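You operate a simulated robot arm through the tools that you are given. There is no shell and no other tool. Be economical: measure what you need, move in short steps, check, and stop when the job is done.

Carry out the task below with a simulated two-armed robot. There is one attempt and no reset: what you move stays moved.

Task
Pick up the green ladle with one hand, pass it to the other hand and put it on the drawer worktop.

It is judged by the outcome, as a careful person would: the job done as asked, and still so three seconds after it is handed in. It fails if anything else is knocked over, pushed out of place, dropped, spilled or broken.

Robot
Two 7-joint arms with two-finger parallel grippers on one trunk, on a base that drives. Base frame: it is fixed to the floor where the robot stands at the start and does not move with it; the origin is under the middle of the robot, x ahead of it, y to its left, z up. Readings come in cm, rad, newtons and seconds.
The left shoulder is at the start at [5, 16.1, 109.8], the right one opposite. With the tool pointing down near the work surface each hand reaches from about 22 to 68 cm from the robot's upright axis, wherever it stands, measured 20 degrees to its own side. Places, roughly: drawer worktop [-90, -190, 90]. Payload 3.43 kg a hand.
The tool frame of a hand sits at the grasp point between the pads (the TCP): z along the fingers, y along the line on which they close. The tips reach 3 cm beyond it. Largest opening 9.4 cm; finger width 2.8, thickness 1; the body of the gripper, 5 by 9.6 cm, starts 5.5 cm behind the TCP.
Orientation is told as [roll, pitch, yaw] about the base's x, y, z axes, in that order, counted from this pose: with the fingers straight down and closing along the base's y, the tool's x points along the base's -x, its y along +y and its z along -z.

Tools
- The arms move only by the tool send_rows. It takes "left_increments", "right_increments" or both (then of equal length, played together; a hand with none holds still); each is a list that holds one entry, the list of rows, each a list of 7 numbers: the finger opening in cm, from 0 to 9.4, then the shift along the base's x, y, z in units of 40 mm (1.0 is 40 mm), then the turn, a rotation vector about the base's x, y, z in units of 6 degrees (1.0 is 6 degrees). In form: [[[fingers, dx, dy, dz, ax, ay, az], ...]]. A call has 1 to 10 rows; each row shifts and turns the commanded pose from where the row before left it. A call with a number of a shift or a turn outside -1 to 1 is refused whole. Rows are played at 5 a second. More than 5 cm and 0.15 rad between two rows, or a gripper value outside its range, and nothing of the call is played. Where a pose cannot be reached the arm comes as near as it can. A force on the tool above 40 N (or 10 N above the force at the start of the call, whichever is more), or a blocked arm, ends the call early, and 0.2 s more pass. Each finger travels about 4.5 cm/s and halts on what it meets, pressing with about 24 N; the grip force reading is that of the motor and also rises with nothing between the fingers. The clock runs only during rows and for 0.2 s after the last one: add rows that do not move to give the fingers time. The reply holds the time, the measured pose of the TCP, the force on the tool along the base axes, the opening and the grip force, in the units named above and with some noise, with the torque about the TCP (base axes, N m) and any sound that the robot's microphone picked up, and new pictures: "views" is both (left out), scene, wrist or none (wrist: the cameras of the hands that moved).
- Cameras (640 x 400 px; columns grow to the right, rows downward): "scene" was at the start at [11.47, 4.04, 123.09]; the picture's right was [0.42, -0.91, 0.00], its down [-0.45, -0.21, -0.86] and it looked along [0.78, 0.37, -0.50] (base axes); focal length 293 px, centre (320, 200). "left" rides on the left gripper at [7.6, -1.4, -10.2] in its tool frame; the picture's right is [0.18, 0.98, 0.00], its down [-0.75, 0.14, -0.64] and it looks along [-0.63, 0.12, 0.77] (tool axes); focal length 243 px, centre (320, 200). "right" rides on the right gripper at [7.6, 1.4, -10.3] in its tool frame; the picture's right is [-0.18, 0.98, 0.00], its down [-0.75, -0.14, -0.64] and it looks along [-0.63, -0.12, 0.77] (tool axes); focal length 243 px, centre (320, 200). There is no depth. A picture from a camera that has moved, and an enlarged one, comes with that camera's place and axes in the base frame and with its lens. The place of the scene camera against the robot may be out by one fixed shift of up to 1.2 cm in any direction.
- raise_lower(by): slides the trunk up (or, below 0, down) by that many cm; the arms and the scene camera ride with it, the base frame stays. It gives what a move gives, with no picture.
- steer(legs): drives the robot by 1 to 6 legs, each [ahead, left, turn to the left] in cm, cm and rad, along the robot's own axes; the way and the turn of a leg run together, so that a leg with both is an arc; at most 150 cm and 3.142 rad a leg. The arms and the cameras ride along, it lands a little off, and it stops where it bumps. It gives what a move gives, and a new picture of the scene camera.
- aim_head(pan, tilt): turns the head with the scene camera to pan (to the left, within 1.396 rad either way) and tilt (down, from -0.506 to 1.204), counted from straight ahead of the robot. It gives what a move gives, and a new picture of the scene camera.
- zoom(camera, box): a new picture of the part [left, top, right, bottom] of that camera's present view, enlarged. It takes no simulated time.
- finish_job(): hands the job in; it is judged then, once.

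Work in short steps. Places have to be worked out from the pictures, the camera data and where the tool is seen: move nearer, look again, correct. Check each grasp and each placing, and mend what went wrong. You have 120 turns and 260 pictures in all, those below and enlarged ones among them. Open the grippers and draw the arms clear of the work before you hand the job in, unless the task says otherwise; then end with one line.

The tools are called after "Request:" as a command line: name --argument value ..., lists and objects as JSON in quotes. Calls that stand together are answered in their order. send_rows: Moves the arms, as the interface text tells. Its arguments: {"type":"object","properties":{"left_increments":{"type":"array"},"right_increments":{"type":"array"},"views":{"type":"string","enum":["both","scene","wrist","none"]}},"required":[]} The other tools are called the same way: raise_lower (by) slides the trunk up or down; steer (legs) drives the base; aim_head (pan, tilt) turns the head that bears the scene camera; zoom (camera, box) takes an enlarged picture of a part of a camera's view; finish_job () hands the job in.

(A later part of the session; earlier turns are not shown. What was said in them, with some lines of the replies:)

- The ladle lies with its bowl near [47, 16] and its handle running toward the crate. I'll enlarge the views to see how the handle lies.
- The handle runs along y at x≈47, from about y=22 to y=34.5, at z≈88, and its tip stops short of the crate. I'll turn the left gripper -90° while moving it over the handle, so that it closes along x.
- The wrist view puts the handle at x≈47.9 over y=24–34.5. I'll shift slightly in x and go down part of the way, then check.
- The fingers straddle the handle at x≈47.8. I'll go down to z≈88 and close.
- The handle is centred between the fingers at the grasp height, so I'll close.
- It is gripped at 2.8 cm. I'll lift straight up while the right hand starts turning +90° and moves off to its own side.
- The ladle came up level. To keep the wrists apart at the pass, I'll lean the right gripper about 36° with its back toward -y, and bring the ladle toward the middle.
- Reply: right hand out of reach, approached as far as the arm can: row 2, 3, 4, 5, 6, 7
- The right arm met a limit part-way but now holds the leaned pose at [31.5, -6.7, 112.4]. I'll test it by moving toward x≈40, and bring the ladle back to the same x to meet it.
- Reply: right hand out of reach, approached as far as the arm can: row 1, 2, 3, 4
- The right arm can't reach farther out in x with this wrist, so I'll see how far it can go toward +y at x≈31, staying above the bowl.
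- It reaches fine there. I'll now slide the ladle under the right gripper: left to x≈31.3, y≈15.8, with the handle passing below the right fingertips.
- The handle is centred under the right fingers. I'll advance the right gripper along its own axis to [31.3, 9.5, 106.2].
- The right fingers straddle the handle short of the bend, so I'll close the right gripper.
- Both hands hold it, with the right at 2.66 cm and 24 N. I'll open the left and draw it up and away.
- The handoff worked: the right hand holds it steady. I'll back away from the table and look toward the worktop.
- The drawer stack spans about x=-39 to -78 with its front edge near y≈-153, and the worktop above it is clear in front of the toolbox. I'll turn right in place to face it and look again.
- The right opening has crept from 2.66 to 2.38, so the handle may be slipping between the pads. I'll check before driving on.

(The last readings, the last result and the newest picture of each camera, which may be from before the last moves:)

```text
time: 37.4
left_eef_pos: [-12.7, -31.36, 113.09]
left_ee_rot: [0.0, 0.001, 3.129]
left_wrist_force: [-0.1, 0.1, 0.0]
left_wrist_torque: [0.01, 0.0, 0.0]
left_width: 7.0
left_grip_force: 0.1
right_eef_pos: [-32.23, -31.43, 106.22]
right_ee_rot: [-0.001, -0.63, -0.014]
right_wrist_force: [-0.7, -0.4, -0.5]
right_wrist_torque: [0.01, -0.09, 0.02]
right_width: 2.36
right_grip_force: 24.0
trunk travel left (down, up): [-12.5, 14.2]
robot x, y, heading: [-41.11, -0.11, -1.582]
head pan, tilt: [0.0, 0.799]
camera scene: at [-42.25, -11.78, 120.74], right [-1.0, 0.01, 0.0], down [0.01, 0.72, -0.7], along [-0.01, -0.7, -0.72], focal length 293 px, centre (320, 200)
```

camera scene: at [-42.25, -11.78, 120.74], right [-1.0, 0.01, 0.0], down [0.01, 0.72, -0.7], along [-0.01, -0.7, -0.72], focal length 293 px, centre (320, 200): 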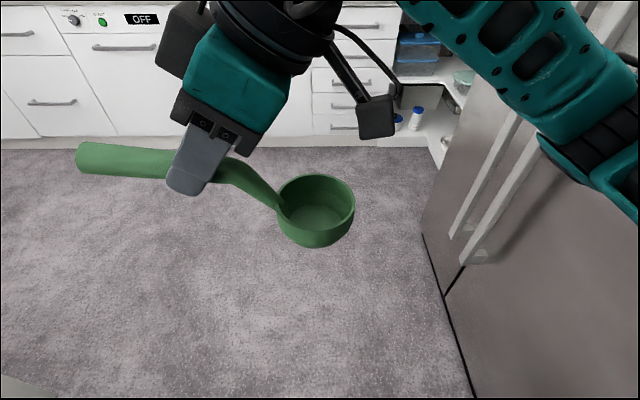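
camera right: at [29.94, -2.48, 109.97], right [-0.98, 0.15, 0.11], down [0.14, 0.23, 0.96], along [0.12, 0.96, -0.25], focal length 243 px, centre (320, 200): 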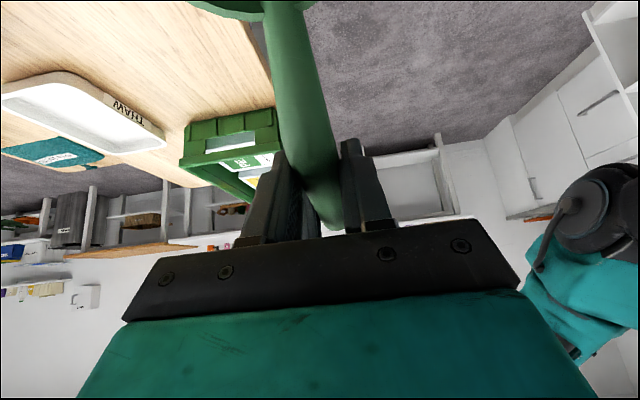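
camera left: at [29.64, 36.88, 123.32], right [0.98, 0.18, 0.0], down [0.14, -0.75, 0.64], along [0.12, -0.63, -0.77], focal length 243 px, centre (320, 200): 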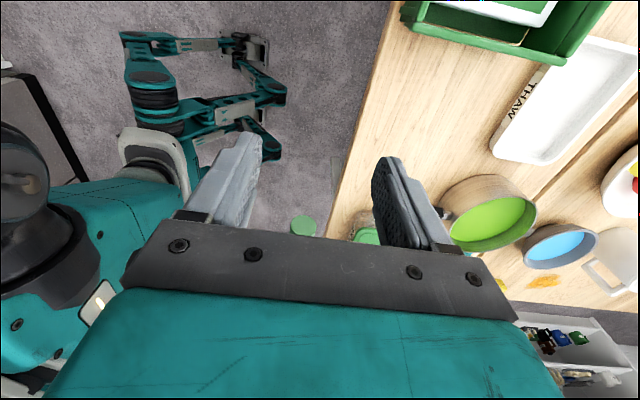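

The handle tapers toward the bend and the right grip is creeping onto the thin part. I'll take the tip end with the left hand again, so the right can re-grip farther up the straight handle. First I'll measure where the tip is now.

Request:
send_rows --left_increments '[[[9.4, 0, 0, 0, 0, 0, 0], [9.4, 0, 0, 0, 0, 0, 0]]]' --views "wrist"

Request:
zoom --camera "scene" --box '[60, 100, 380, 260]'

```text
time: 38.0
left_eef_pos: [-12.53, -31.49, 113.17]
left_ee_rot: [0.001, 0.001, 3.129]
left_wrist_force: [-0.1, -0.2, -0.4]
left_wrist_torque: [0.0, -0.02, 0.01]
left_width: 9.39
left_grip_force: 0.0
right_eef_pos: [-32.1, -31.45, 106.13]
right_ee_rot: [0.0, -0.629, -0.014]
right_wrist_force: [-0.4, 0.7, -0.3]
right_wrist_torque: [-0.02, -0.1, 0.01]
right_width: 2.34
right_grip_force: 24.2
trunk travel left (down, up): [-12.5, 14.2]
robot x, y, heading: [-41.45, 0.26, -1.584]
head pan, tilt: [0.0, 0.799]
camera left: at [-4.99, -30.04, 123.32], right [0.17, -0.99, 0.0], down [-0.76, -0.13, 0.64], along [-0.63, -0.11, -0.77], focal length 243 px, centre (320, 200)
```

left: 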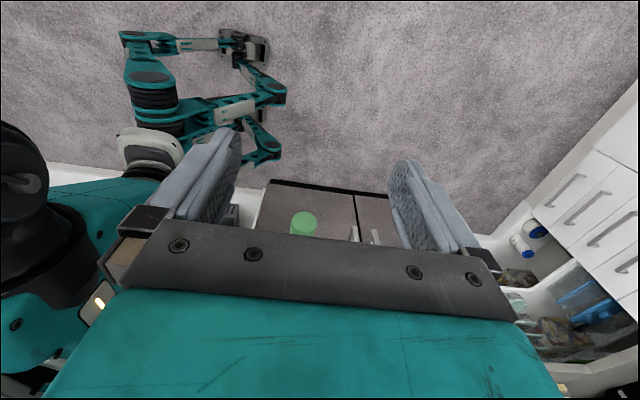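

```text
2.00 times, centred on (220, 180) of scene
camera zoom: at [-42.25, -11.78, 120.73], right [-1.0, 0.01, 0.0], down [0.01, 0.72, -0.7], along [-0.01, -0.7, -0.72], focal length 586 px, centre (520, 240)
```

zoom: 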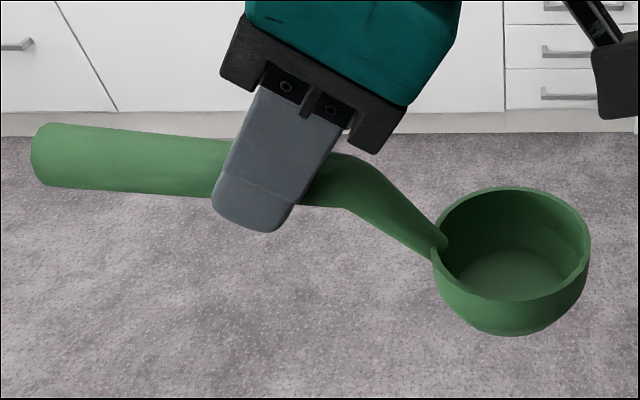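

The tip is at about [-22.6, -31.5, 105.6]. The right grip sits 9.5 cm from the tip, at the start of the bend. I'll bring the left hand over the handle 2.2 cm from the tip, go down and grip.

Request:
send_rows --left_increments '[[[9.4, -0.6, 0, 0, 0, 0, 0], [9.4, -0.8, 0, 0, 0, 0, 0], [9.4, -0.8, 0, 0, 0, 0, 0], [9.4, -0.8, 0, 0, 0, 0, 0], [9.4, -0.07, 0.01, -0.4, 0, 0, 0], [9.4, 0, 0, -0.5, 0, 0, 0], [9.4, 0, 0, -0.5, 0, 0, 0], [9.4, 0, 0, -0.45, 0, 0, 0], [9.4, 0, 0, 0, 0, 0, 0]]]'

```text
time: 40.0
left_eef_pos: [-24.89, -31.44, 105.62]
left_ee_rot: [0.0, 0.0, 3.129]
left_wrist_force: [-0.4, 0.1, 0.8]
left_wrist_torque: [-0.05, -0.02, -0.04]
left_width: 9.38
left_grip_force: 0.0
right_eef_pos: [-32.03, -31.45, 106.08]
right_ee_rot: [0.0, -0.629, -0.014]
right_wrist_force: [0.6, 0.4, 0.4]
right_wrist_torque: [0.0, -0.08, -0.03]
right_width: 2.37
right_grip_force: 23.6
trunk travel left (down, up): [-12.5, 14.2]
robot x, y, heading: [-41.67, -0.08, -1.587]
head pan, tilt: [0.0, 0.799]
camera scene: at [-42.25, -11.77, 120.73], right [-1.0, 0.01, 0.0], down [0.01, 0.72, -0.7], along [-0.01, -0.7, -0.72], focal length 293 px, centre (320, 200)
camera left: at [-17.32, -30.05, 115.74], right [0.17, -0.99, 0.0], down [-0.76, -0.13, 0.64], along [-0.63, -0.11, -0.77], focal length 243 px, centre (320, 200)
```

scene: 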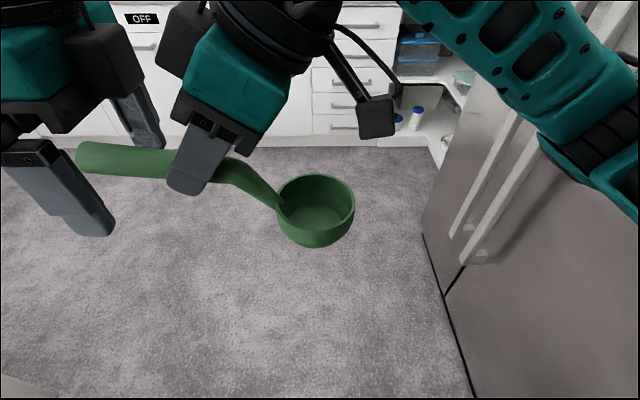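
left: 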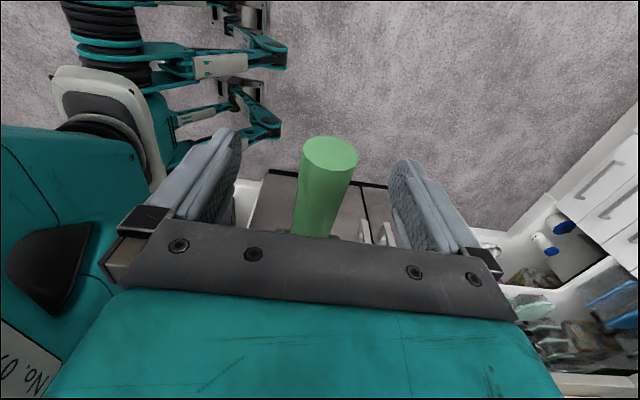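

It is aligned, with the tip at x≈-22.7. I'll close the left hand.

Request:
send_rows --left_increments '[[[5, 0, 0, 0, 0, 0, 0], [3, 0, 0, 0, 0, 0, 0], [0, 0, 0, 0, 0, 0, 0], [0, 0, 0, 0, 0, 0, 0], [0, 0, 0, 0, 0, 0, 0], [0, 0, 0, 0, 0, 0, 0], [0, 0, 0, 0, 0, 0, 0]]]' --views "wrist"

```text
time: 41.5
left_eef_pos: [-24.93, -31.44, 105.5]
left_ee_rot: [0.0, -0.002, 3.129]
left_wrist_force: [1.5, -5.8, -0.3]
left_wrist_torque: [-0.07, -0.07, 0.14]
left_width: 2.79
left_grip_force: 23.7
right_eef_pos: [-32.07, -31.34, 106.11]
right_ee_rot: [0.001, -0.629, -0.012]
right_wrist_force: [-1.8, 6.3, 0.5]
right_wrist_torque: [0.04, -0.1, 0.26]
right_width: 2.35
right_grip_force: 23.6
trunk travel left (down, up): [-12.5, 14.2]
robot x, y, heading: [-41.27, 0.01, -1.587]
head pan, tilt: [0.0, 0.799]
camera left: at [-17.31, -30.07, 115.78], right [0.17, -0.99, 0.0], down [-0.76, -0.13, 0.64], along [-0.63, -0.11, -0.77], focal length 243 px, centre (320, 200)
```

left: 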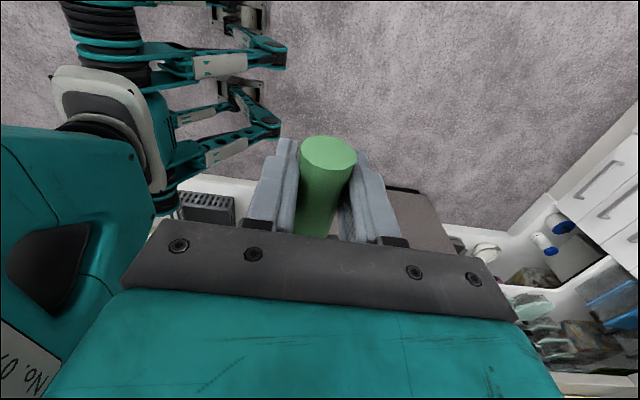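

The left holds at 2.79. Now I'll open the right, slide it about 1.9 cm up the handle and slightly lower, and close again.

Request:
send_rows --right_increments '[[[4.5, 0, 0, 0, 0, 0, 0], [5.5, 0, 0, 0, 0, 0, 0], [5.5, 0, 0, 0, 0, 0, 0], [5.5, 0.25, 0, -0.1, 0, 0, 0], [5.5, 0.22, 0, -0.1, 0, 0, 0], [5.5, 0, 0, 0, 0, 0, 0]]]'

Request:
zoom --camera "scene" --box '[0, 60, 380, 260]'

```text
time: 43.0
left_eef_pos: [-24.87, -31.38, 105.58]
left_ee_rot: [-0.001, -0.002, 3.129]
left_wrist_force: [0.3, -0.4, -0.1]
left_wrist_torque: [0.04, -0.15, -0.02]
left_width: 2.79
left_grip_force: 23.6
right_eef_pos: [-30.18, -31.54, 105.44]
right_ee_rot: [-0.001, -0.63, -0.014]
right_wrist_force: [-0.6, 0.7, -0.8]
right_wrist_torque: [-0.01, 0.0, -0.03]
right_width: 5.47
right_grip_force: 0.0
trunk travel left (down, up): [-12.5, 14.2]
robot x, y, heading: [-41.15, -0.09, -1.588]
head pan, tilt: [0.0, 0.799]
camera scene: at [-42.25, -11.77, 120.73], right [-1.0, 0.01, 0.0], down [0.01, 0.72, -0.7], along [-0.01, -0.7, -0.72], focal length 293 px, centre (320, 200)
camera right: at [-42.22, -29.93, 109.18], right [0.16, 0.98, 0.11], down [0.23, -0.14, 0.96], along [0.96, -0.13, -0.25], focal length 243 px, centre (320, 200)
```

scene: 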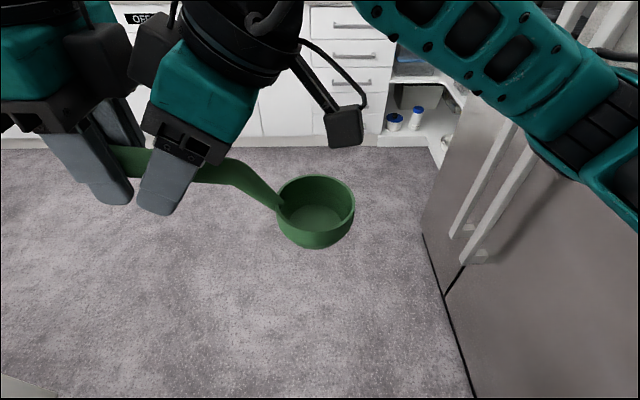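
right: 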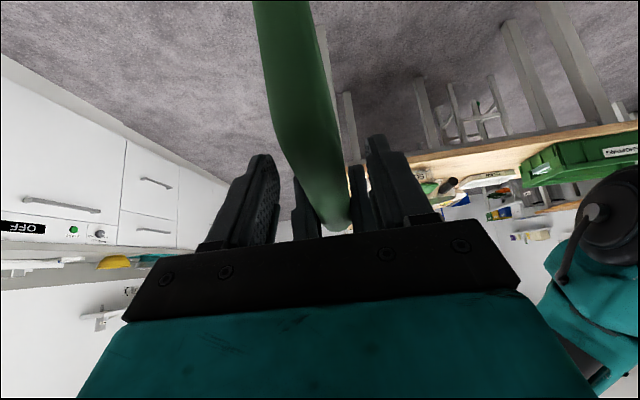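

```text
1.68 times, centred on (190, 160) of scene
camera zoom: at [-42.25, -11.77, 120.73], right [-1.0, 0.01, 0.0], down [0.01, 0.72, -0.7], along [-0.01, -0.7, -0.72], focal length 494 px, centre (539, 267)
```

zoom: 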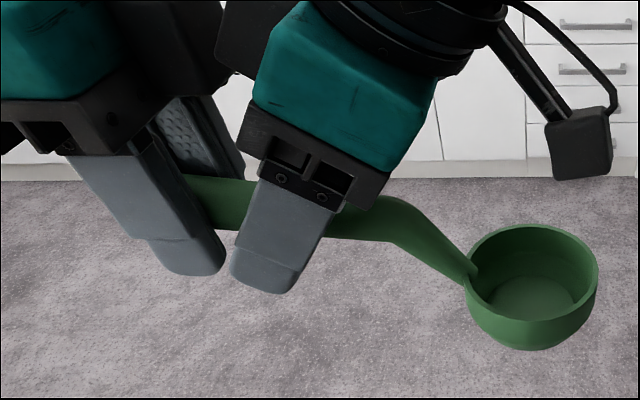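

The right hand is now well short of the bend, so I'll close it there.

Request:
send_rows --right_increments '[[[3, 0, 0, 0, 0, 0, 0], [0, 0, 0, 0, 0, 0, 0], [0, 0, 0, 0, 0, 0, 0], [0, 0, 0, 0, 0, 0, 0], [0, 0, 0, 0, 0, 0, 0], [0, 0, 0, 0, 0, 0, 0]]]' --views "none"

```text
time: 44.4
left_eef_pos: [-24.8, -31.46, 105.61]
left_ee_rot: [0.002, 0.001, 3.13]
left_wrist_force: [1.0, -11.2, -2.0]
left_wrist_torque: [-0.07, -0.16, 0.46]
left_width: 2.82
left_grip_force: 23.9
right_eef_pos: [-30.18, -31.5, 105.37]
right_ee_rot: [0.003, -0.628, -0.013]
right_wrist_force: [-1.5, 10.3, 1.7]
right_wrist_torque: [0.04, -0.07, 0.13]
right_width: 2.8
right_grip_force: 24.4
trunk travel left (down, up): [-12.5, 14.2]
robot x, y, heading: [-41.45, -0.01, -1.584]
head pan, tilt: [0.0, 0.799]
```

The right now grips the full 2.8 cm section. I'll release the left and draw it well clear.

Request:
send_rows --left_increments '[[[4.5, 0, 0, 0, 0, 0, 0], [7, 0, 0, 0, 0, 0, 0], [7, 0, 0, 0, 0, 0, 0], [7, 0.1, 0, 0.6, 0, 0, 0], [7, 0.2, 0, 0.8, 0, 0, 0], [7, 0.6, 0, 0.5, 0, 0, 0], [7, 0.9, 0, 0, 0, 0, 0], [7, 0.9, 0, 0, 0, 0, 0], [7, 0.9, 0, 0, 0, 0, 0], [7, 0, 0, 0, 0, 0, 0]]]' --views "scene"

```text
time: 46.5
left_eef_pos: [-10.96, -31.49, 113.37]
left_ee_rot: [-0.001, 0.001, 3.129]
left_wrist_force: [-0.5, 0.1, 0.6]
left_wrist_torque: [0.01, -0.01, -0.04]
left_width: 7.02
left_grip_force: 0.1
right_eef_pos: [-30.09, -31.44, 105.36]
right_ee_rot: [0.002, -0.629, -0.015]
right_wrist_force: [0.1, 0.6, 0.1]
right_wrist_torque: [-0.02, -0.11, -0.03]
right_width: 2.79
right_grip_force: 23.7
trunk travel left (down, up): [-12.5, 14.2]
robot x, y, heading: [-41.02, -0.04, -1.585]
head pan, tilt: [0.0, 0.799]
camera scene: at [-42.26, -11.78, 120.73], right [-1.0, 0.01, 0.0], down [0.01, 0.72, -0.7], along [-0.01, -0.7, -0.72], focal length 293 px, centre (320, 200)
```

scene: 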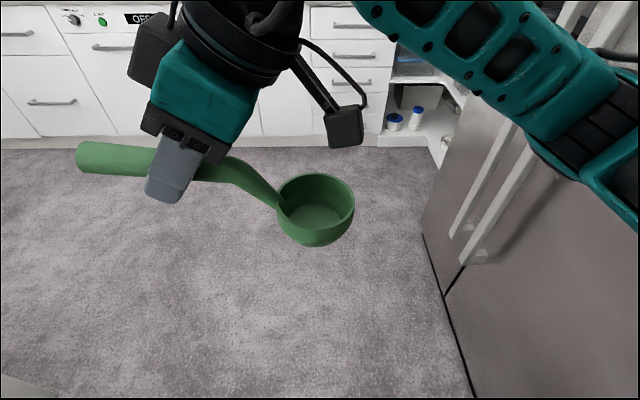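

The grip is steady at 2.8 cm. I'll turn the right hand so the bowl points back toward the robot and move it forward and to its right, in free space, for better reach over the counter.

Request:
send_rows --right_increments '[[[0, -0.4, -0.3, 0.1, 0, 0, -1], [0, -0.4, -0.3, 0.1, 0, 0, -1], [0, -0.4, -0.3, 0.1, 0, 0, -1], [0, -0.4, -0.3, 0.1, 0, 0, -1], [0, -0.4, -0.3, 0.1, 0, 0, -1], [0, -0.4, -0.3, 0.1, 0, 0, -1], [0, -0.4, -0.3, 0.1, 0, 0, -1], [0, -0.4, -0.3, 0.1, 0, 0, -1], [0, -0.4, -0.3, 0.1, 0, 0, -1], [0, -0.4, -0.3, 0, 0, 0, -1]]]'

```text
time: 48.8
left_eef_pos: [-10.89, -31.44, 113.41]
left_ee_rot: [0.0, -0.001, 3.129]
left_wrist_force: [1.0, 0.2, -0.4]
left_wrist_torque: [0.0, 0.0, -0.02]
left_width: 6.98
left_grip_force: 0.1
right_eef_pos: [-46.13, -43.43, 108.94]
right_ee_rot: [-0.001, -0.629, -1.065]
right_wrist_force: [0.0, -0.4, -1.5]
right_wrist_torque: [-0.11, -0.07, -0.01]
right_width: 2.78
right_grip_force: 24.0
trunk travel left (down, up): [-12.5, 14.2]
robot x, y, heading: [-41.39, -0.05, -1.584]
head pan, tilt: [0.0, 0.799]
camera scene: at [-42.27, -11.78, 120.73], right [-1.0, 0.01, 0.0], down [0.01, 0.72, -0.7], along [-0.01, -0.7, -0.72], focal length 293 px, centre (320, 200)
camera right: at [-50.89, -31.89, 112.76], right [0.93, 0.35, 0.11], down [-0.01, -0.27, 0.96], along [0.36, -0.9, -0.25], focal length 243 px, centre (320, 200)
```

scene: 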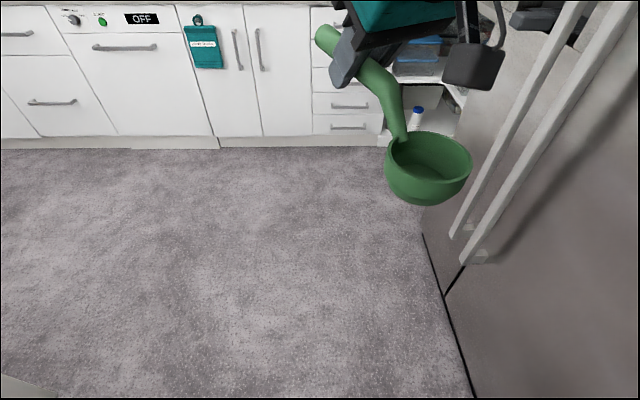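
right: 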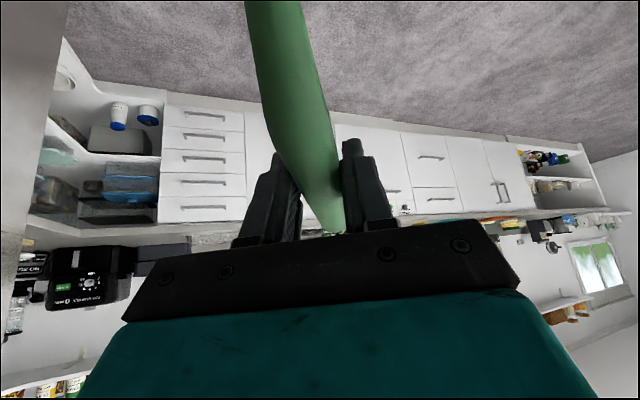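

The pose looks good. By the floor line the counter front is nearer y≈-180. I'll drive 95 cm ahead with a slight left shift to stay clear of the fridge handles, then measure again.

Request:
steer --legs '[[0, 6, 0.014], [95, 0, 0]]'

Request:
aim_head --pan -0.35 --tilt 0.5

```text
time: 54.3
left_eef_pos: [-2.88, -126.24, 113.4]
left_ee_rot: [-0.001, 0.0, -3.125]
left_wrist_force: [-0.5, 0.5, 0.0]
left_wrist_torque: [0.01, -0.02, 0.0]
left_width: 6.97
left_grip_force: 0.1
right_eef_pos: [-37.8, -138.92, 109.0]
right_ee_rot: [0.001, -0.628, -1.029]
right_wrist_force: [-1.1, 0.4, -0.4]
right_wrist_torque: [-0.11, -0.06, 0.01]
right_width: 2.79
right_grip_force: 23.9
trunk travel left (down, up): [-12.5, 14.2]
robot x, y, heading: [-34.44, -95.35, -1.555]
head pan, tilt: [0.0, 0.799]
camera scene: at [-34.81, -107.31, 120.73], right [-1.0, -0.02, 0.0], down [-0.01, 0.72, -0.7], along [0.01, -0.7, -0.72], focal length 293 px, centre (320, 200)
```

scene: 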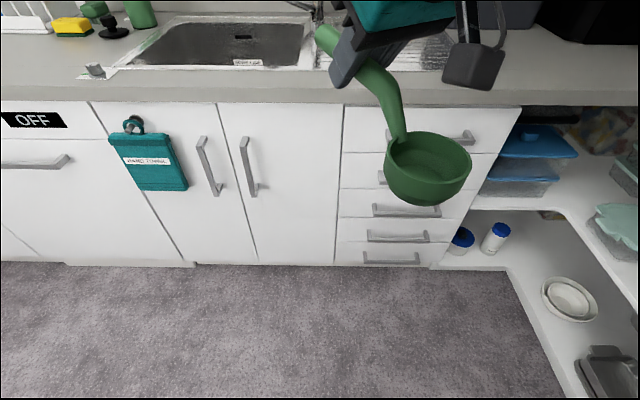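

```text
time: 55.1
left_eef_pos: [-2.95, -126.17, 113.48]
left_ee_rot: [-0.001, -0.002, -3.124]
left_wrist_force: [-0.5, 0.9, -0.2]
left_wrist_torque: [-0.01, 0.0, 0.02]
left_width: 7.0
left_grip_force: 0.0
right_eef_pos: [-37.73, -138.81, 109.05]
right_ee_rot: [-0.001, -0.627, -1.03]
right_wrist_force: [-0.7, -0.4, 0.0]
right_wrist_torque: [-0.1, -0.05, 0.02]
right_width: 2.77
right_grip_force: 24.3
trunk travel left (down, up): [-12.5, 14.2]
robot x, y, heading: [-34.22, -95.41, -1.549]
head pan, tilt: [-0.351, 0.499]
camera scene: at [-37.92, -107.83, 123.32], right [-0.95, 0.33, 0.0], down [0.16, 0.45, -0.88], along [-0.29, -0.83, -0.48], focal length 293 px, centre (320, 200)
```

scene: 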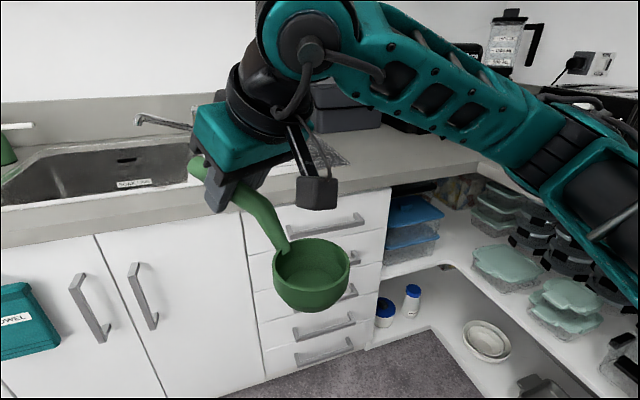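

Near view: worktop z≈90, front edge y≈-176, and a clear stretch at x≈-80 to -105 right of the drainer, in front of the toolbox. I'll drive 40 ahead, with the hand above counter height, then 30 to the right.

Request:
steer --legs '[[40, 0, -0.02], [0, -28, 0]]'

Request:
aim_head --pan -0.35 --tilt 0.75

```text
time: 59.1
left_eef_pos: [-29.86, -165.68, 113.34]
left_ee_rot: [0.001, -0.001, -3.12]
left_wrist_force: [-0.7, -0.5, 0.1]
left_wrist_torque: [0.02, -0.02, 0.03]
left_width: 7.01
left_grip_force: 0.2
right_eef_pos: [-64.68, -178.54, 109.01]
right_ee_rot: [0.001, -0.629, -1.026]
right_wrist_force: [-0.1, -0.4, -1.3]
right_wrist_torque: [-0.08, -0.07, 0.0]
right_width: 2.79
right_grip_force: 23.7
trunk travel left (down, up): [-12.5, 14.2]
robot x, y, heading: [-61.5, -134.89, -1.55]
head pan, tilt: [-0.351, 0.499]
camera scene: at [-64.94, -147.56, 123.33], right [-0.95, 0.32, 0.0], down [0.15, 0.45, -0.88], along [-0.28, -0.83, -0.48], focal length 293 px, centre (320, 200)
```

scene: 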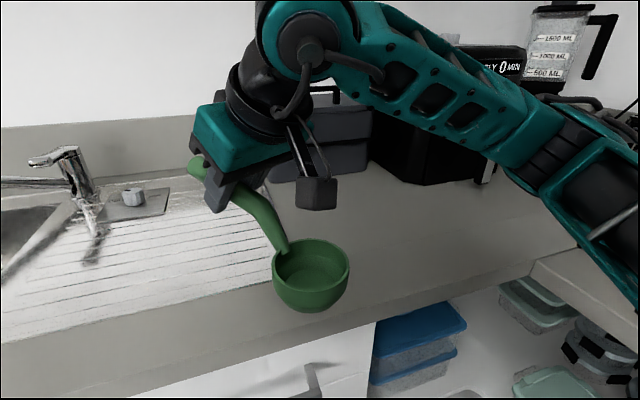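

```text
time: 59.9
left_eef_pos: [-29.84, -165.73, 113.28]
left_ee_rot: [-0.001, 0.0, -3.12]
left_wrist_force: [0.3, 1.1, 0.2]
left_wrist_torque: [0.02, -0.01, 0.04]
left_width: 6.99
left_grip_force: 0.0
right_eef_pos: [-64.57, -178.61, 108.97]
right_ee_rot: [0.001, -0.628, -1.024]
right_wrist_force: [0.0, 0.6, 0.0]
right_wrist_torque: [-0.09, -0.07, 0.03]
right_width: 2.78
right_grip_force: 24.5
trunk travel left (down, up): [-12.5, 14.2]
robot x, y, heading: [-61.43, -134.91, -1.544]
head pan, tilt: [-0.351, 0.75]
camera scene: at [-64.64, -146.79, 121.14], right [-0.95, 0.32, 0.0], down [0.22, 0.65, -0.73], along [-0.24, -0.69, -0.68], focal length 293 px, centre (320, 200)
```

scene: 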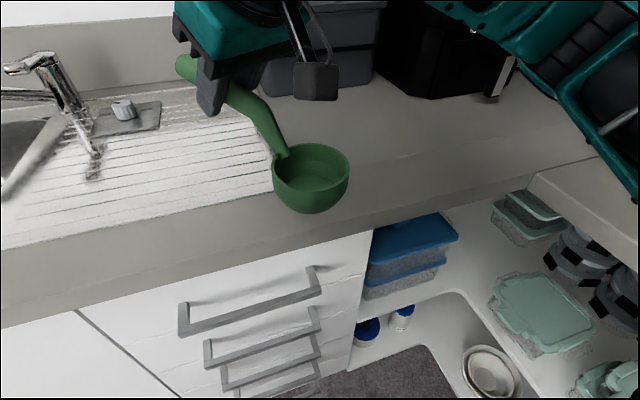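

The clear area right of the drainer is now in easy view. I'll enlarge it to place the front edge and objects.

Request:
zoom --camera "scene" --box '[200, 60, 600, 280]'

```text
1.60 times, centred on (400, 170) of scene
camera zoom: at [-64.64, -146.79, 121.14], right [-0.95, 0.32, 0.0], down [0.22, 0.65, -0.73], along [-0.24, -0.69, -0.68], focal length 469 px, centre (192, 248)
```

zoom: 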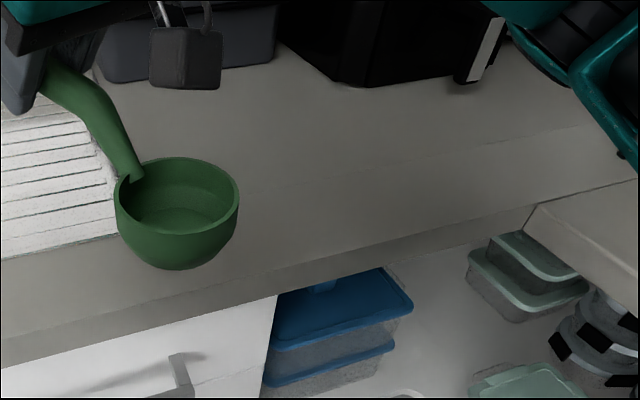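

The clear area is about x -78 to -108, y -175 to -204, with the toolbox and fryer behind it. I want the bowl near [-88, -185]. I'll nudge the base 5 ahead and 8 right so the reach is comfortable.

Request:
steer --legs '[[5, -8, -0.02]]'

```text
time: 61.0
left_eef_pos: [-35.66, -168.85, 113.25]
left_ee_rot: [-0.001, -0.001, -3.128]
left_wrist_force: [-0.9, 0.7, 0.3]
left_wrist_torque: [-0.02, 0.03, 0.01]
left_width: 7.02
left_grip_force: 0.0
right_eef_pos: [-70.68, -181.49, 108.87]
right_ee_rot: [-0.001, -0.626, -1.036]
right_wrist_force: [-0.2, -0.3, -0.8]
right_wrist_torque: [-0.1, 0.0, 0.0]
right_width: 2.79
right_grip_force: 23.9
trunk travel left (down, up): [-12.5, 14.2]
robot x, y, heading: [-66.81, -137.93, -1.556]
head pan, tilt: [-0.351, 0.75]
stopped in leg 1: the robot was blocked; the commanded pose is now the measured one
camera scene: at [-70.28, -149.59, 121.14], right [-0.94, 0.33, 0.0], down [0.23, 0.64, -0.73], along [-0.24, -0.69, -0.68], focal length 293 px, centre (320, 200)
```

scene: 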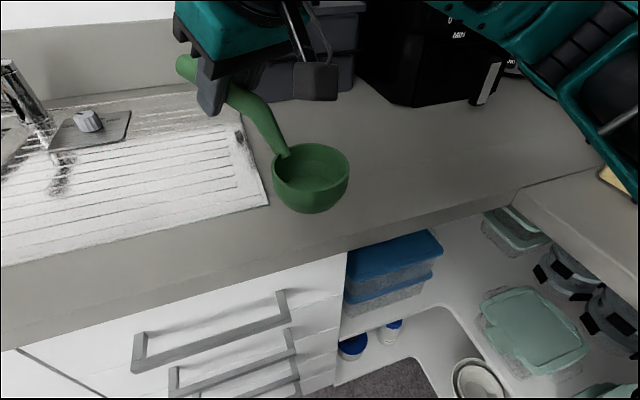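

The base was blocked at the end of that leg. I'll look to the right to see what it met.

Request:
aim_head --pan -1.15 --tilt 0.65

```text
time: 62.1
left_eef_pos: [-35.63, -168.77, 113.38]
left_ee_rot: [0.0, 0.001, -3.127]
left_wrist_force: [1.3, 1.1, -0.4]
left_wrist_torque: [0.01, -0.01, 0.0]
left_width: 7.01
left_grip_force: 0.0
right_eef_pos: [-70.56, -181.41, 108.89]
right_ee_rot: [0.0, -0.626, -1.034]
right_wrist_force: [-0.7, -0.3, -0.5]
right_wrist_torque: [-0.11, -0.05, 0.02]
right_width: 2.79
right_grip_force: 23.7
trunk travel left (down, up): [-12.5, 14.2]
robot x, y, heading: [-66.69, -137.66, -1.558]
head pan, tilt: [-1.15, 0.649]
camera scene: at [-75.44, -145.48, 121.99], right [-0.42, 0.91, 0.0], down [0.55, 0.25, -0.8], along [-0.72, -0.34, -0.6], focal length 293 px, centre (320, 200)
```

scene: 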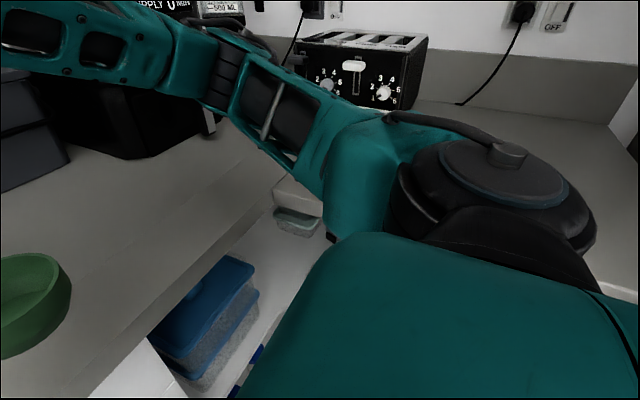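

Only the cabinetry seems to have been met; the toaster and the rest are in place. I'll ease the base 2 cm left and 1 cm back to leave a gap.

Request:
steer --legs '[[-1, 2, 0]]'

Request:
aim_head --pan -0.45 --tilt 0.75

```text
time: 62.9
left_eef_pos: [-33.62, -167.77, 113.36]
left_ee_rot: [0.001, 0.0, -3.127]
left_wrist_force: [-0.4, 0.1, 0.5]
left_wrist_torque: [-0.02, 0.02, -0.01]
left_width: 7.02
left_grip_force: 0.1
right_eef_pos: [-68.53, -180.48, 108.94]
right_ee_rot: [0.0, -0.628, -1.034]
right_wrist_force: [-0.1, 0.4, -1.0]
right_wrist_torque: [-0.15, 0.0, -0.01]
right_width: 2.8
right_grip_force: 24.1
trunk travel left (down, up): [-12.5, 14.2]
robot x, y, heading: [-64.61, -137.2, -1.558]
head pan, tilt: [-1.15, 0.649]
camera scene: at [-73.41, -144.45, 122.0], right [-0.42, 0.91, 0.0], down [0.55, 0.25, -0.8], along [-0.72, -0.33, -0.6], focal length 293 px, centre (320, 200)
```

scene: 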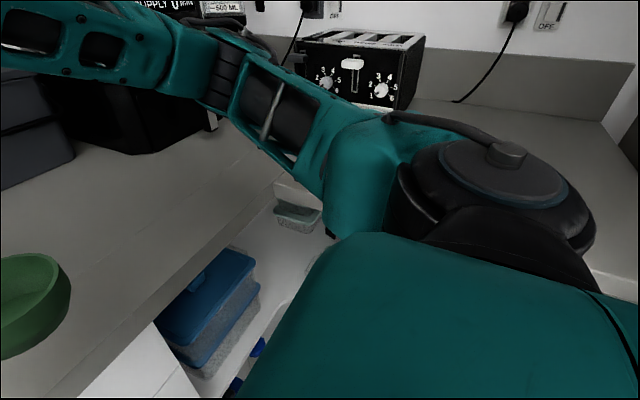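

```text
time: 64.0
left_eef_pos: [-33.69, -168.0, 113.22]
left_ee_rot: [-0.003, 0.0, -3.127]
left_wrist_force: [0.3, -0.3, 0.4]
left_wrist_torque: [-0.01, 0.0, -0.01]
left_width: 7.0
left_grip_force: 0.1
right_eef_pos: [-68.61, -180.51, 108.88]
right_ee_rot: [-0.001, -0.627, -1.036]
right_wrist_force: [-0.3, 0.7, -1.2]
right_wrist_torque: [-0.09, -0.04, -0.01]
right_width: 2.82
right_grip_force: 24.1
trunk travel left (down, up): [-12.5, 14.2]
robot x, y, heading: [-65.03, -136.76, -1.557]
head pan, tilt: [-0.45, 0.75]
camera scene: at [-69.11, -148.33, 121.13], right [-0.91, 0.42, 0.0], down [0.29, 0.62, -0.73], along [-0.31, -0.66, -0.68], focal length 293 px, centre (320, 200)
```

scene: 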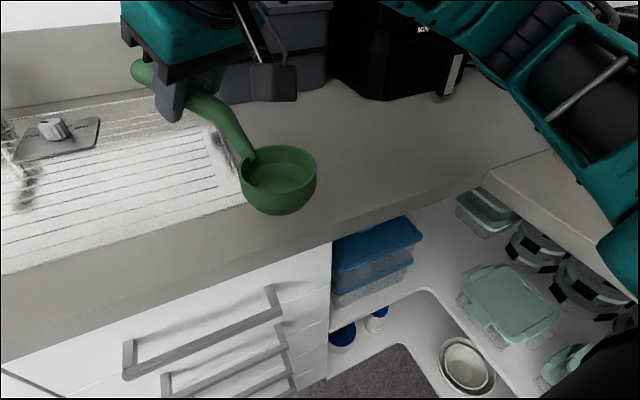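

Now I'll move the hand over the clear area at the same height.

Request:
send_rows --right_increments '[[[0, -0.39, -0.44, 0, 0, 0, 0], [0, -0.39, -0.44, 0, 0, 0, 0], [0, -0.39, -0.44, 0, 0, 0, 0], [0, -0.39, -0.44, 0, 0, 0, 0], [0, -0.39, -0.44, 0, 0, 0, 0], [0, -0.39, -0.44, 0, 0, 0, 0], [0, -0.39, -0.44, 0, 0, 0, 0], [0, -0.39, -0.44, 0, 0, 0, 0], [0, 0, 0, 0, 0, 0, 0]]]'

```text
time: 66.0
left_eef_pos: [-33.67, -167.83, 113.4]
left_ee_rot: [-0.003, 0.0, -3.127]
left_wrist_force: [-0.2, -0.5, 1.4]
left_wrist_torque: [-0.02, 0.0, 0.0]
left_width: 7.0
left_grip_force: 0.3
right_eef_pos: [-81.23, -194.36, 108.84]
right_ee_rot: [0.0, -0.625, -1.036]
right_wrist_force: [-0.9, -0.1, -2.3]
right_wrist_torque: [-0.07, -0.05, 0.01]
right_width: 2.77
right_grip_force: 24.5
trunk travel left (down, up): [-12.5, 14.2]
robot x, y, heading: [-64.86, -136.99, -1.555]
head pan, tilt: [-0.45, 0.75]
camera scene: at [-69.11, -148.34, 121.13], right [-0.91, 0.42, 0.0], down [0.29, 0.62, -0.73], along [-0.31, -0.66, -0.68], focal length 293 px, centre (320, 200)
camera right: at [-86.25, -183.2, 112.64], right [0.92, 0.37, 0.11], down [0.0, -0.27, 0.96], along [0.39, -0.89, -0.25], focal length 243 px, centre (320, 200)
```

scene: 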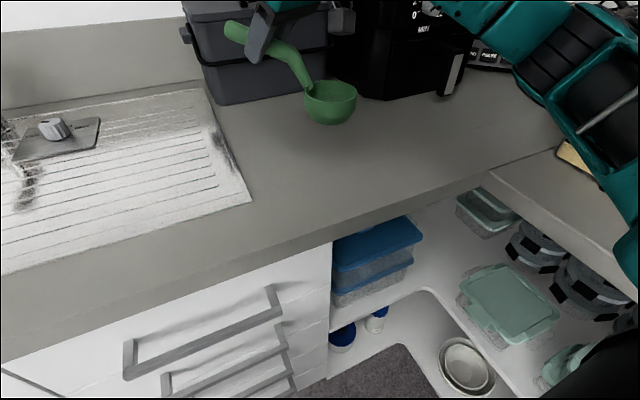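
right: 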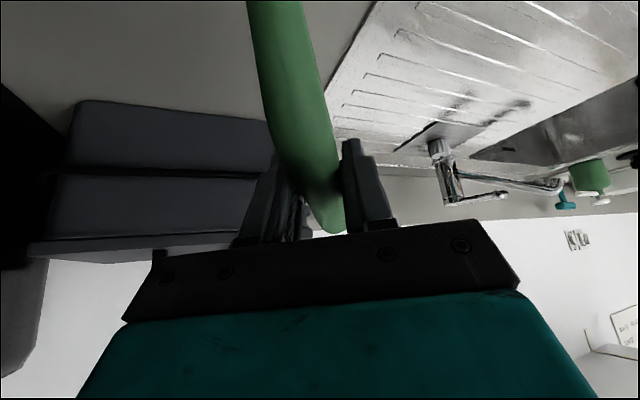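

The bowl is at about [-88, -184], over clear counter. I expect contact with the TCP near z≈98, so I'll lower most of the way.

Request:
send_rows --right_increments '[[[0, 0, 0, -0.4, 0, 0, 0], [0, 0, 0, -0.4, 0, 0, 0], [0, 0, 0, -0.4, 0, 0, 0], [0, 0, 0, -0.4, 0, 0, 0], [0, 0, 0, -0.4, 0, 0, 0], [0, 0, 0, -0.1, 0, 0, 0], [0, 0, 0, 0, 0, 0, 0]]]'

Request:
zoom --camera "scene" --box '[200, 20, 440, 180]'

```text
time: 67.6
left_eef_pos: [-33.64, -167.84, 113.3]
left_ee_rot: [-0.003, 0.001, -3.127]
left_wrist_force: [-0.1, 0.7, 0.0]
left_wrist_torque: [-0.05, 0.0, -0.03]
left_width: 7.0
left_grip_force: 0.1
right_eef_pos: [-81.18, -194.7, 100.47]
right_ee_rot: [-0.001, -0.627, -1.036]
right_wrist_force: [-0.7, 0.1, -1.8]
right_wrist_torque: [-0.1, -0.06, 0.04]
right_width: 2.77
right_grip_force: 23.8
trunk travel left (down, up): [-12.5, 14.2]
robot x, y, heading: [-64.87, -136.67, -1.558]
head pan, tilt: [-0.45, 0.75]
camera scene: at [-69.11, -148.34, 121.13], right [-0.91, 0.42, 0.0], down [0.29, 0.62, -0.73], along [-0.31, -0.66, -0.68], focal length 293 px, centre (320, 200)
camera right: at [-86.09, -183.38, 104.32], right [0.92, 0.37, 0.11], down [0.0, -0.27, 0.96], along [0.39, -0.89, -0.25], focal length 243 px, centre (320, 200)
```

scene: 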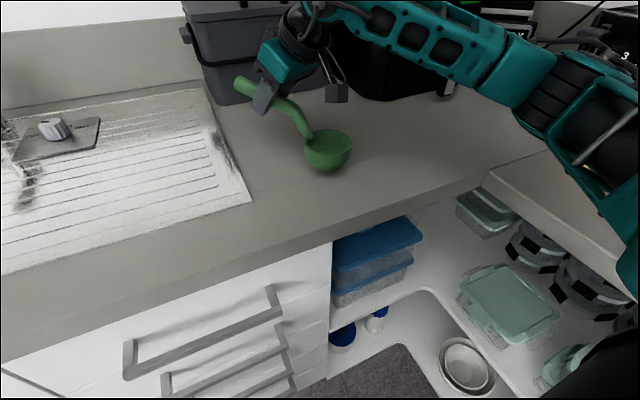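
right: 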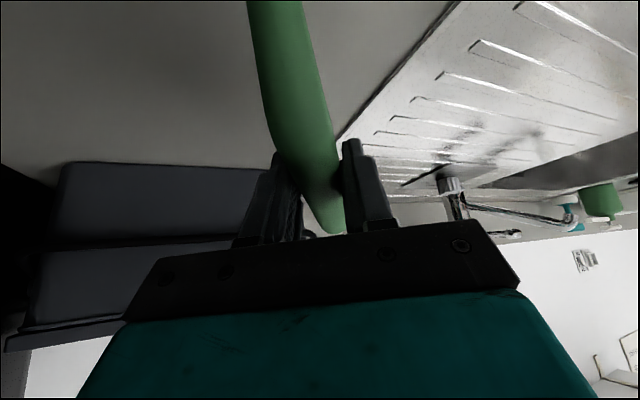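

```text
2.50 times, centred on (320, 100) of scene
camera zoom: at [-69.11, -148.34, 121.13], right [-0.91, 0.42, 0.0], down [0.29, 0.62, -0.73], along [-0.31, -0.66, -0.68], focal length 733 px, centre (320, 450)
```

zoom: 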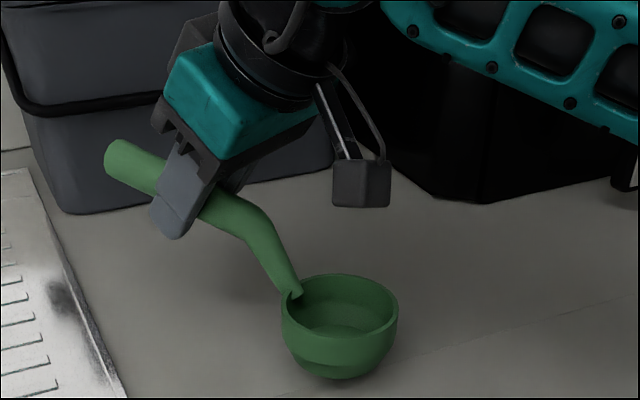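

The bowl is about 2 cm above the counter. I'll lower in 2 mm steps and watch the force.

Request:
send_rows --right_increments '[[[0, 0, 0, -0.06, 0, 0, 0], [0, 0, 0, -0.06, 0, 0, 0], [0, 0, 0, -0.06, 0, 0, 0], [0, 0, 0, -0.06, 0, 0, 0], [0, 0, 0, -0.06, 0, 0, 0], [0, 0, 0, -0.06, 0, 0, 0], [0, 0, 0, -0.06, 0, 0, 0], [0, 0, 0, 0, 0, 0, 0]]]' --views "none"

Request:
zoom --camera "scene" --box '[200, 20, 440, 180]'

```text
time: 69.4
left_eef_pos: [-33.68, -167.95, 113.31]
left_ee_rot: [-0.002, 0.001, -3.128]
left_wrist_force: [0.3, -0.8, -0.4]
left_wrist_torque: [0.02, 0.01, -0.01]
left_width: 7.01
left_grip_force: 0.0
right_eef_pos: [-81.24, -194.43, 98.74]
right_ee_rot: [0.0, -0.627, -1.036]
right_wrist_force: [-0.2, -0.4, -0.8]
right_wrist_torque: [-0.07, -0.03, -0.03]
right_width: 2.8
right_grip_force: 23.8
trunk travel left (down, up): [-12.5, 14.2]
robot x, y, heading: [-65.18, -136.7, -1.554]
head pan, tilt: [-0.45, 0.75]
```

```text
2.50 times, centred on (320, 100) of scene
camera zoom: at [-69.11, -148.34, 121.13], right [-0.91, 0.42, 0.0], down [0.29, 0.62, -0.73], along [-0.31, -0.66, -0.68], focal length 733 px, centre (320, 450)
```

zoom: 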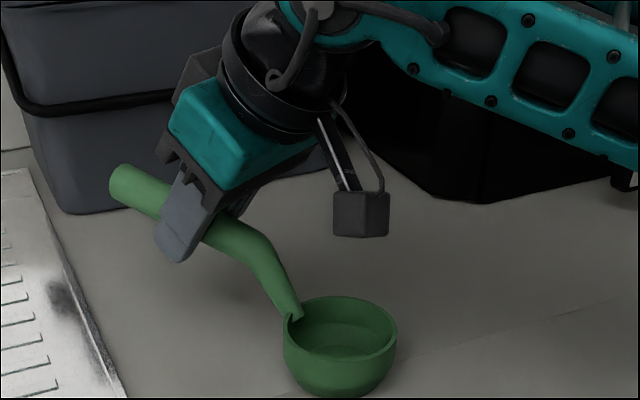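

No contact yet. I'll keep going down.

Request:
send_rows --right_increments '[[[0, 0, 0, -0.05, 0, 0, 0], [0, 0, 0, -0.05, 0, 0, 0], [0, 0, 0, -0.05, 0, 0, 0], [0, 0, 0, -0.05, 0, 0, 0], [0, 0, 0, 0, 0, 0, 0]]]' --views "none"

Request:
zoom --camera "scene" --box '[200, 40, 440, 200]'

```text
time: 70.6
left_eef_pos: [-33.65, -167.74, 113.31]
left_ee_rot: [0.0, 0.001, -3.128]
left_wrist_force: [0.0, -0.3, -0.2]
left_wrist_torque: [0.02, 0.0, 0.0]
left_width: 7.03
left_grip_force: 0.0
right_eef_pos: [-81.06, -194.62, 98.18]
right_ee_rot: [0.001, -0.629, -1.036]
right_wrist_force: [2.3, -1.5, 8.0]
right_wrist_torque: [0.35, 0.27, 0.01]
right_width: 2.79
right_grip_force: 24.2
trunk travel left (down, up): [-12.5, 14.2]
robot x, y, heading: [-65.0, -136.92, -1.555]
head pan, tilt: [-0.45, 0.75]
```

```text
2.50 times, centred on (320, 120) of scene
camera zoom: at [-69.07, -148.3, 121.14], right [-0.91, 0.42, 0.0], down [0.29, 0.62, -0.73], along [-0.31, -0.66, -0.68], focal length 733 px, centre (320, 400)
```

zoom: 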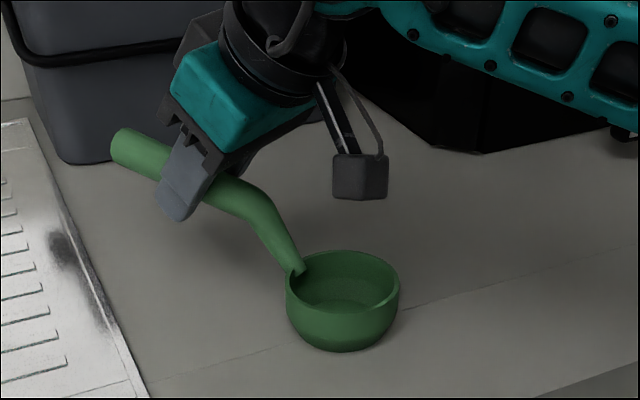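

There is contact: 8 N upward at z=98.2. I'll ease up a little, then open gently.

Request:
send_rows --right_increments '[[[0, 0, 0, 0.03, 0, 0, 0], [0, 0, 0, 0, 0, 0, 0], [2.9, 0, 0, 0, 0, 0, 0], [3.3, 0, 0, 0, 0, 0, 0], [4, 0, 0, 0, 0, 0, 0], [5.5, 0, 0, 0, 0, 0, 0], [5.5, 0, 0, 0, 0, 0, 0], [5.5, 0, 0, 0, 0, 0, 0]]]' --views "wrist"

Request:
zoom --camera "scene" --box '[200, 40, 440, 200]'

```text
time: 72.4
left_eef_pos: [-33.57, -167.84, 113.43]
left_ee_rot: [-0.003, -0.002, -3.126]
left_wrist_force: [0.9, -0.4, -0.6]
left_wrist_torque: [0.02, -0.02, 0.02]
left_width: 6.99
left_grip_force: 0.0
right_eef_pos: [-81.02, -194.57, 98.2]
right_ee_rot: [0.0, -0.627, -1.039]
right_wrist_force: [0.2, 0.6, -0.6]
right_wrist_torque: [0.01, 0.0, -0.01]
right_width: 5.49
right_grip_force: 0.1
trunk travel left (down, up): [-12.5, 14.2]
robot x, y, heading: [-64.78, -137.07, -1.555]
head pan, tilt: [-0.45, 0.75]
camera right: at [-86.03, -183.33, 101.93], right [0.92, 0.37, 0.11], down [0.0, -0.27, 0.96], along [0.39, -0.89, -0.25], focal length 243 px, centre (320, 200)
```

right: 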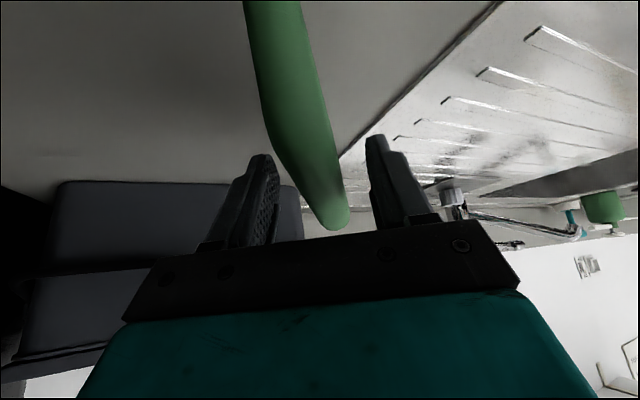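

```text
2.50 times, centred on (320, 120) of scene
camera zoom: at [-69.1, -148.33, 121.13], right [-0.91, 0.42, 0.0], down [0.29, 0.62, -0.73], along [-0.31, -0.66, -0.68], focal length 733 px, centre (320, 400)
```

zoom: 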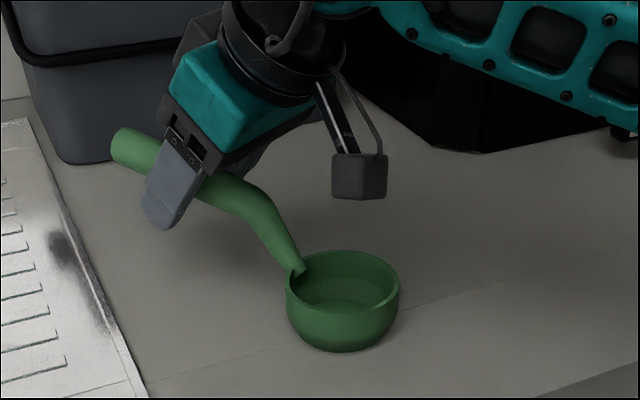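

It is released and standing still. I'll withdraw the right hand back along its finger axis, then further up and back.

Request:
send_rows --right_increments '[[[5.5, -0.12, 0.18, 0.3, 0, 0, 0], [5.5, -0.24, 0.37, 0.61, 0, 0, 0], [5.5, -0.24, 0.37, 0.61, 0, 0, 0], [5.5, -0.24, 0.37, 0.61, 0, 0, 0], [5.5, 0, 0.3, 0.6, 0, 0, 0], [5.5, 0.2, 0.5, 0.3, 0, 0, 0], [5.5, 0.3, 0.6, 0, 0, 0, 0], [5.5, 0.3, 0.6, 0, 0, 0, 0], [5.5, 0, 0, 0, 0, 0, 0]]]' --views "scene"

```text
time: 74.4
left_eef_pos: [-33.66, -167.83, 113.39]
left_ee_rot: [-0.001, 0.0, -3.129]
left_wrist_force: [0.3, -0.7, 0.4]
left_wrist_torque: [0.01, 0.01, -0.02]
left_width: 6.99
left_grip_force: 0.0
right_eef_pos: [-81.27, -181.21, 110.21]
right_ee_rot: [0.0, -0.626, -1.036]
right_wrist_force: [0.0, -0.3, -0.5]
right_wrist_torque: [0.01, 0.02, 0.0]
right_width: 5.51
right_grip_force: 0.0
trunk travel left (down, up): [-12.5, 14.2]
robot x, y, heading: [-64.79, -137.43, -1.559]
head pan, tilt: [-0.45, 0.75]
camera scene: at [-69.11, -148.33, 121.13], right [-0.91, 0.42, 0.0], down [0.29, 0.62, -0.73], along [-0.31, -0.66, -0.68], focal length 293 px, centre (320, 200)
```

scene: 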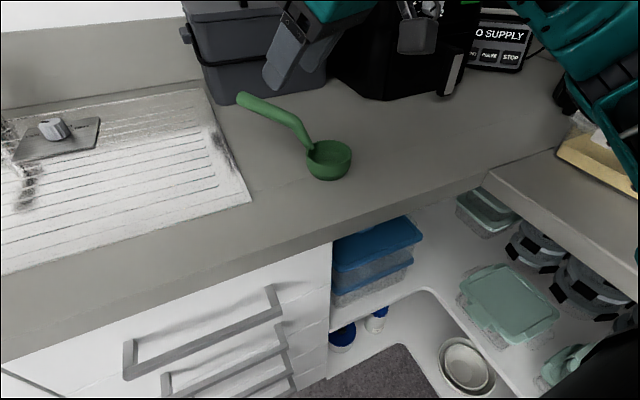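

The ladle stands on the worktop beside the toolbox, with nothing disturbed. I'll ease the robot left and slightly back to clear the area, and check once more.

Request:
steer --legs '[[0, 10, 0], [-8, 0, 0]]'

```text
time: 76.2
left_eef_pos: [-23.8, -159.71, 113.28]
left_ee_rot: [0.0, 0.0, -3.129]
left_wrist_force: [0.5, 1.2, 0.7]
left_wrist_torque: [-0.05, 0.0, -0.01]
left_width: 6.98
left_grip_force: 0.1
right_eef_pos: [-71.34, -173.24, 110.24]
right_ee_rot: [0.0, -0.628, -1.036]
right_wrist_force: [0.5, -0.3, -0.1]
right_wrist_torque: [0.01, -0.01, -0.02]
right_width: 5.49
right_grip_force: 0.0
trunk travel left (down, up): [-12.5, 14.2]
robot x, y, heading: [-55.27, -128.96, -1.56]
head pan, tilt: [-0.45, 0.75]
camera scene: at [-59.17, -140.15, 121.14], right [-0.91, 0.42, 0.0], down [0.29, 0.62, -0.73], along [-0.31, -0.66, -0.68], focal length 293 px, centre (320, 200)
```

scene: 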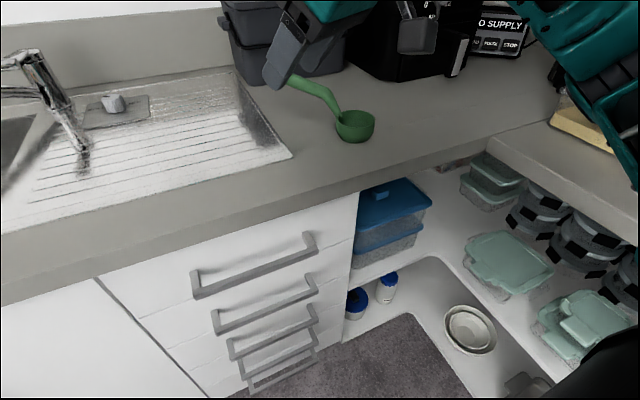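

The ladle rests steadily on the worktop, the arms are clear, and both grippers are open. I'll hand it in.

Request:
finish_job

```text
The job is handed in.
```

I picked up the green ladle with the left hand, passed it to the right hand, and set it upright on the drawer worktop; both grippers are open and nothing else looked disturbed, though the base touched something once beside the counter.
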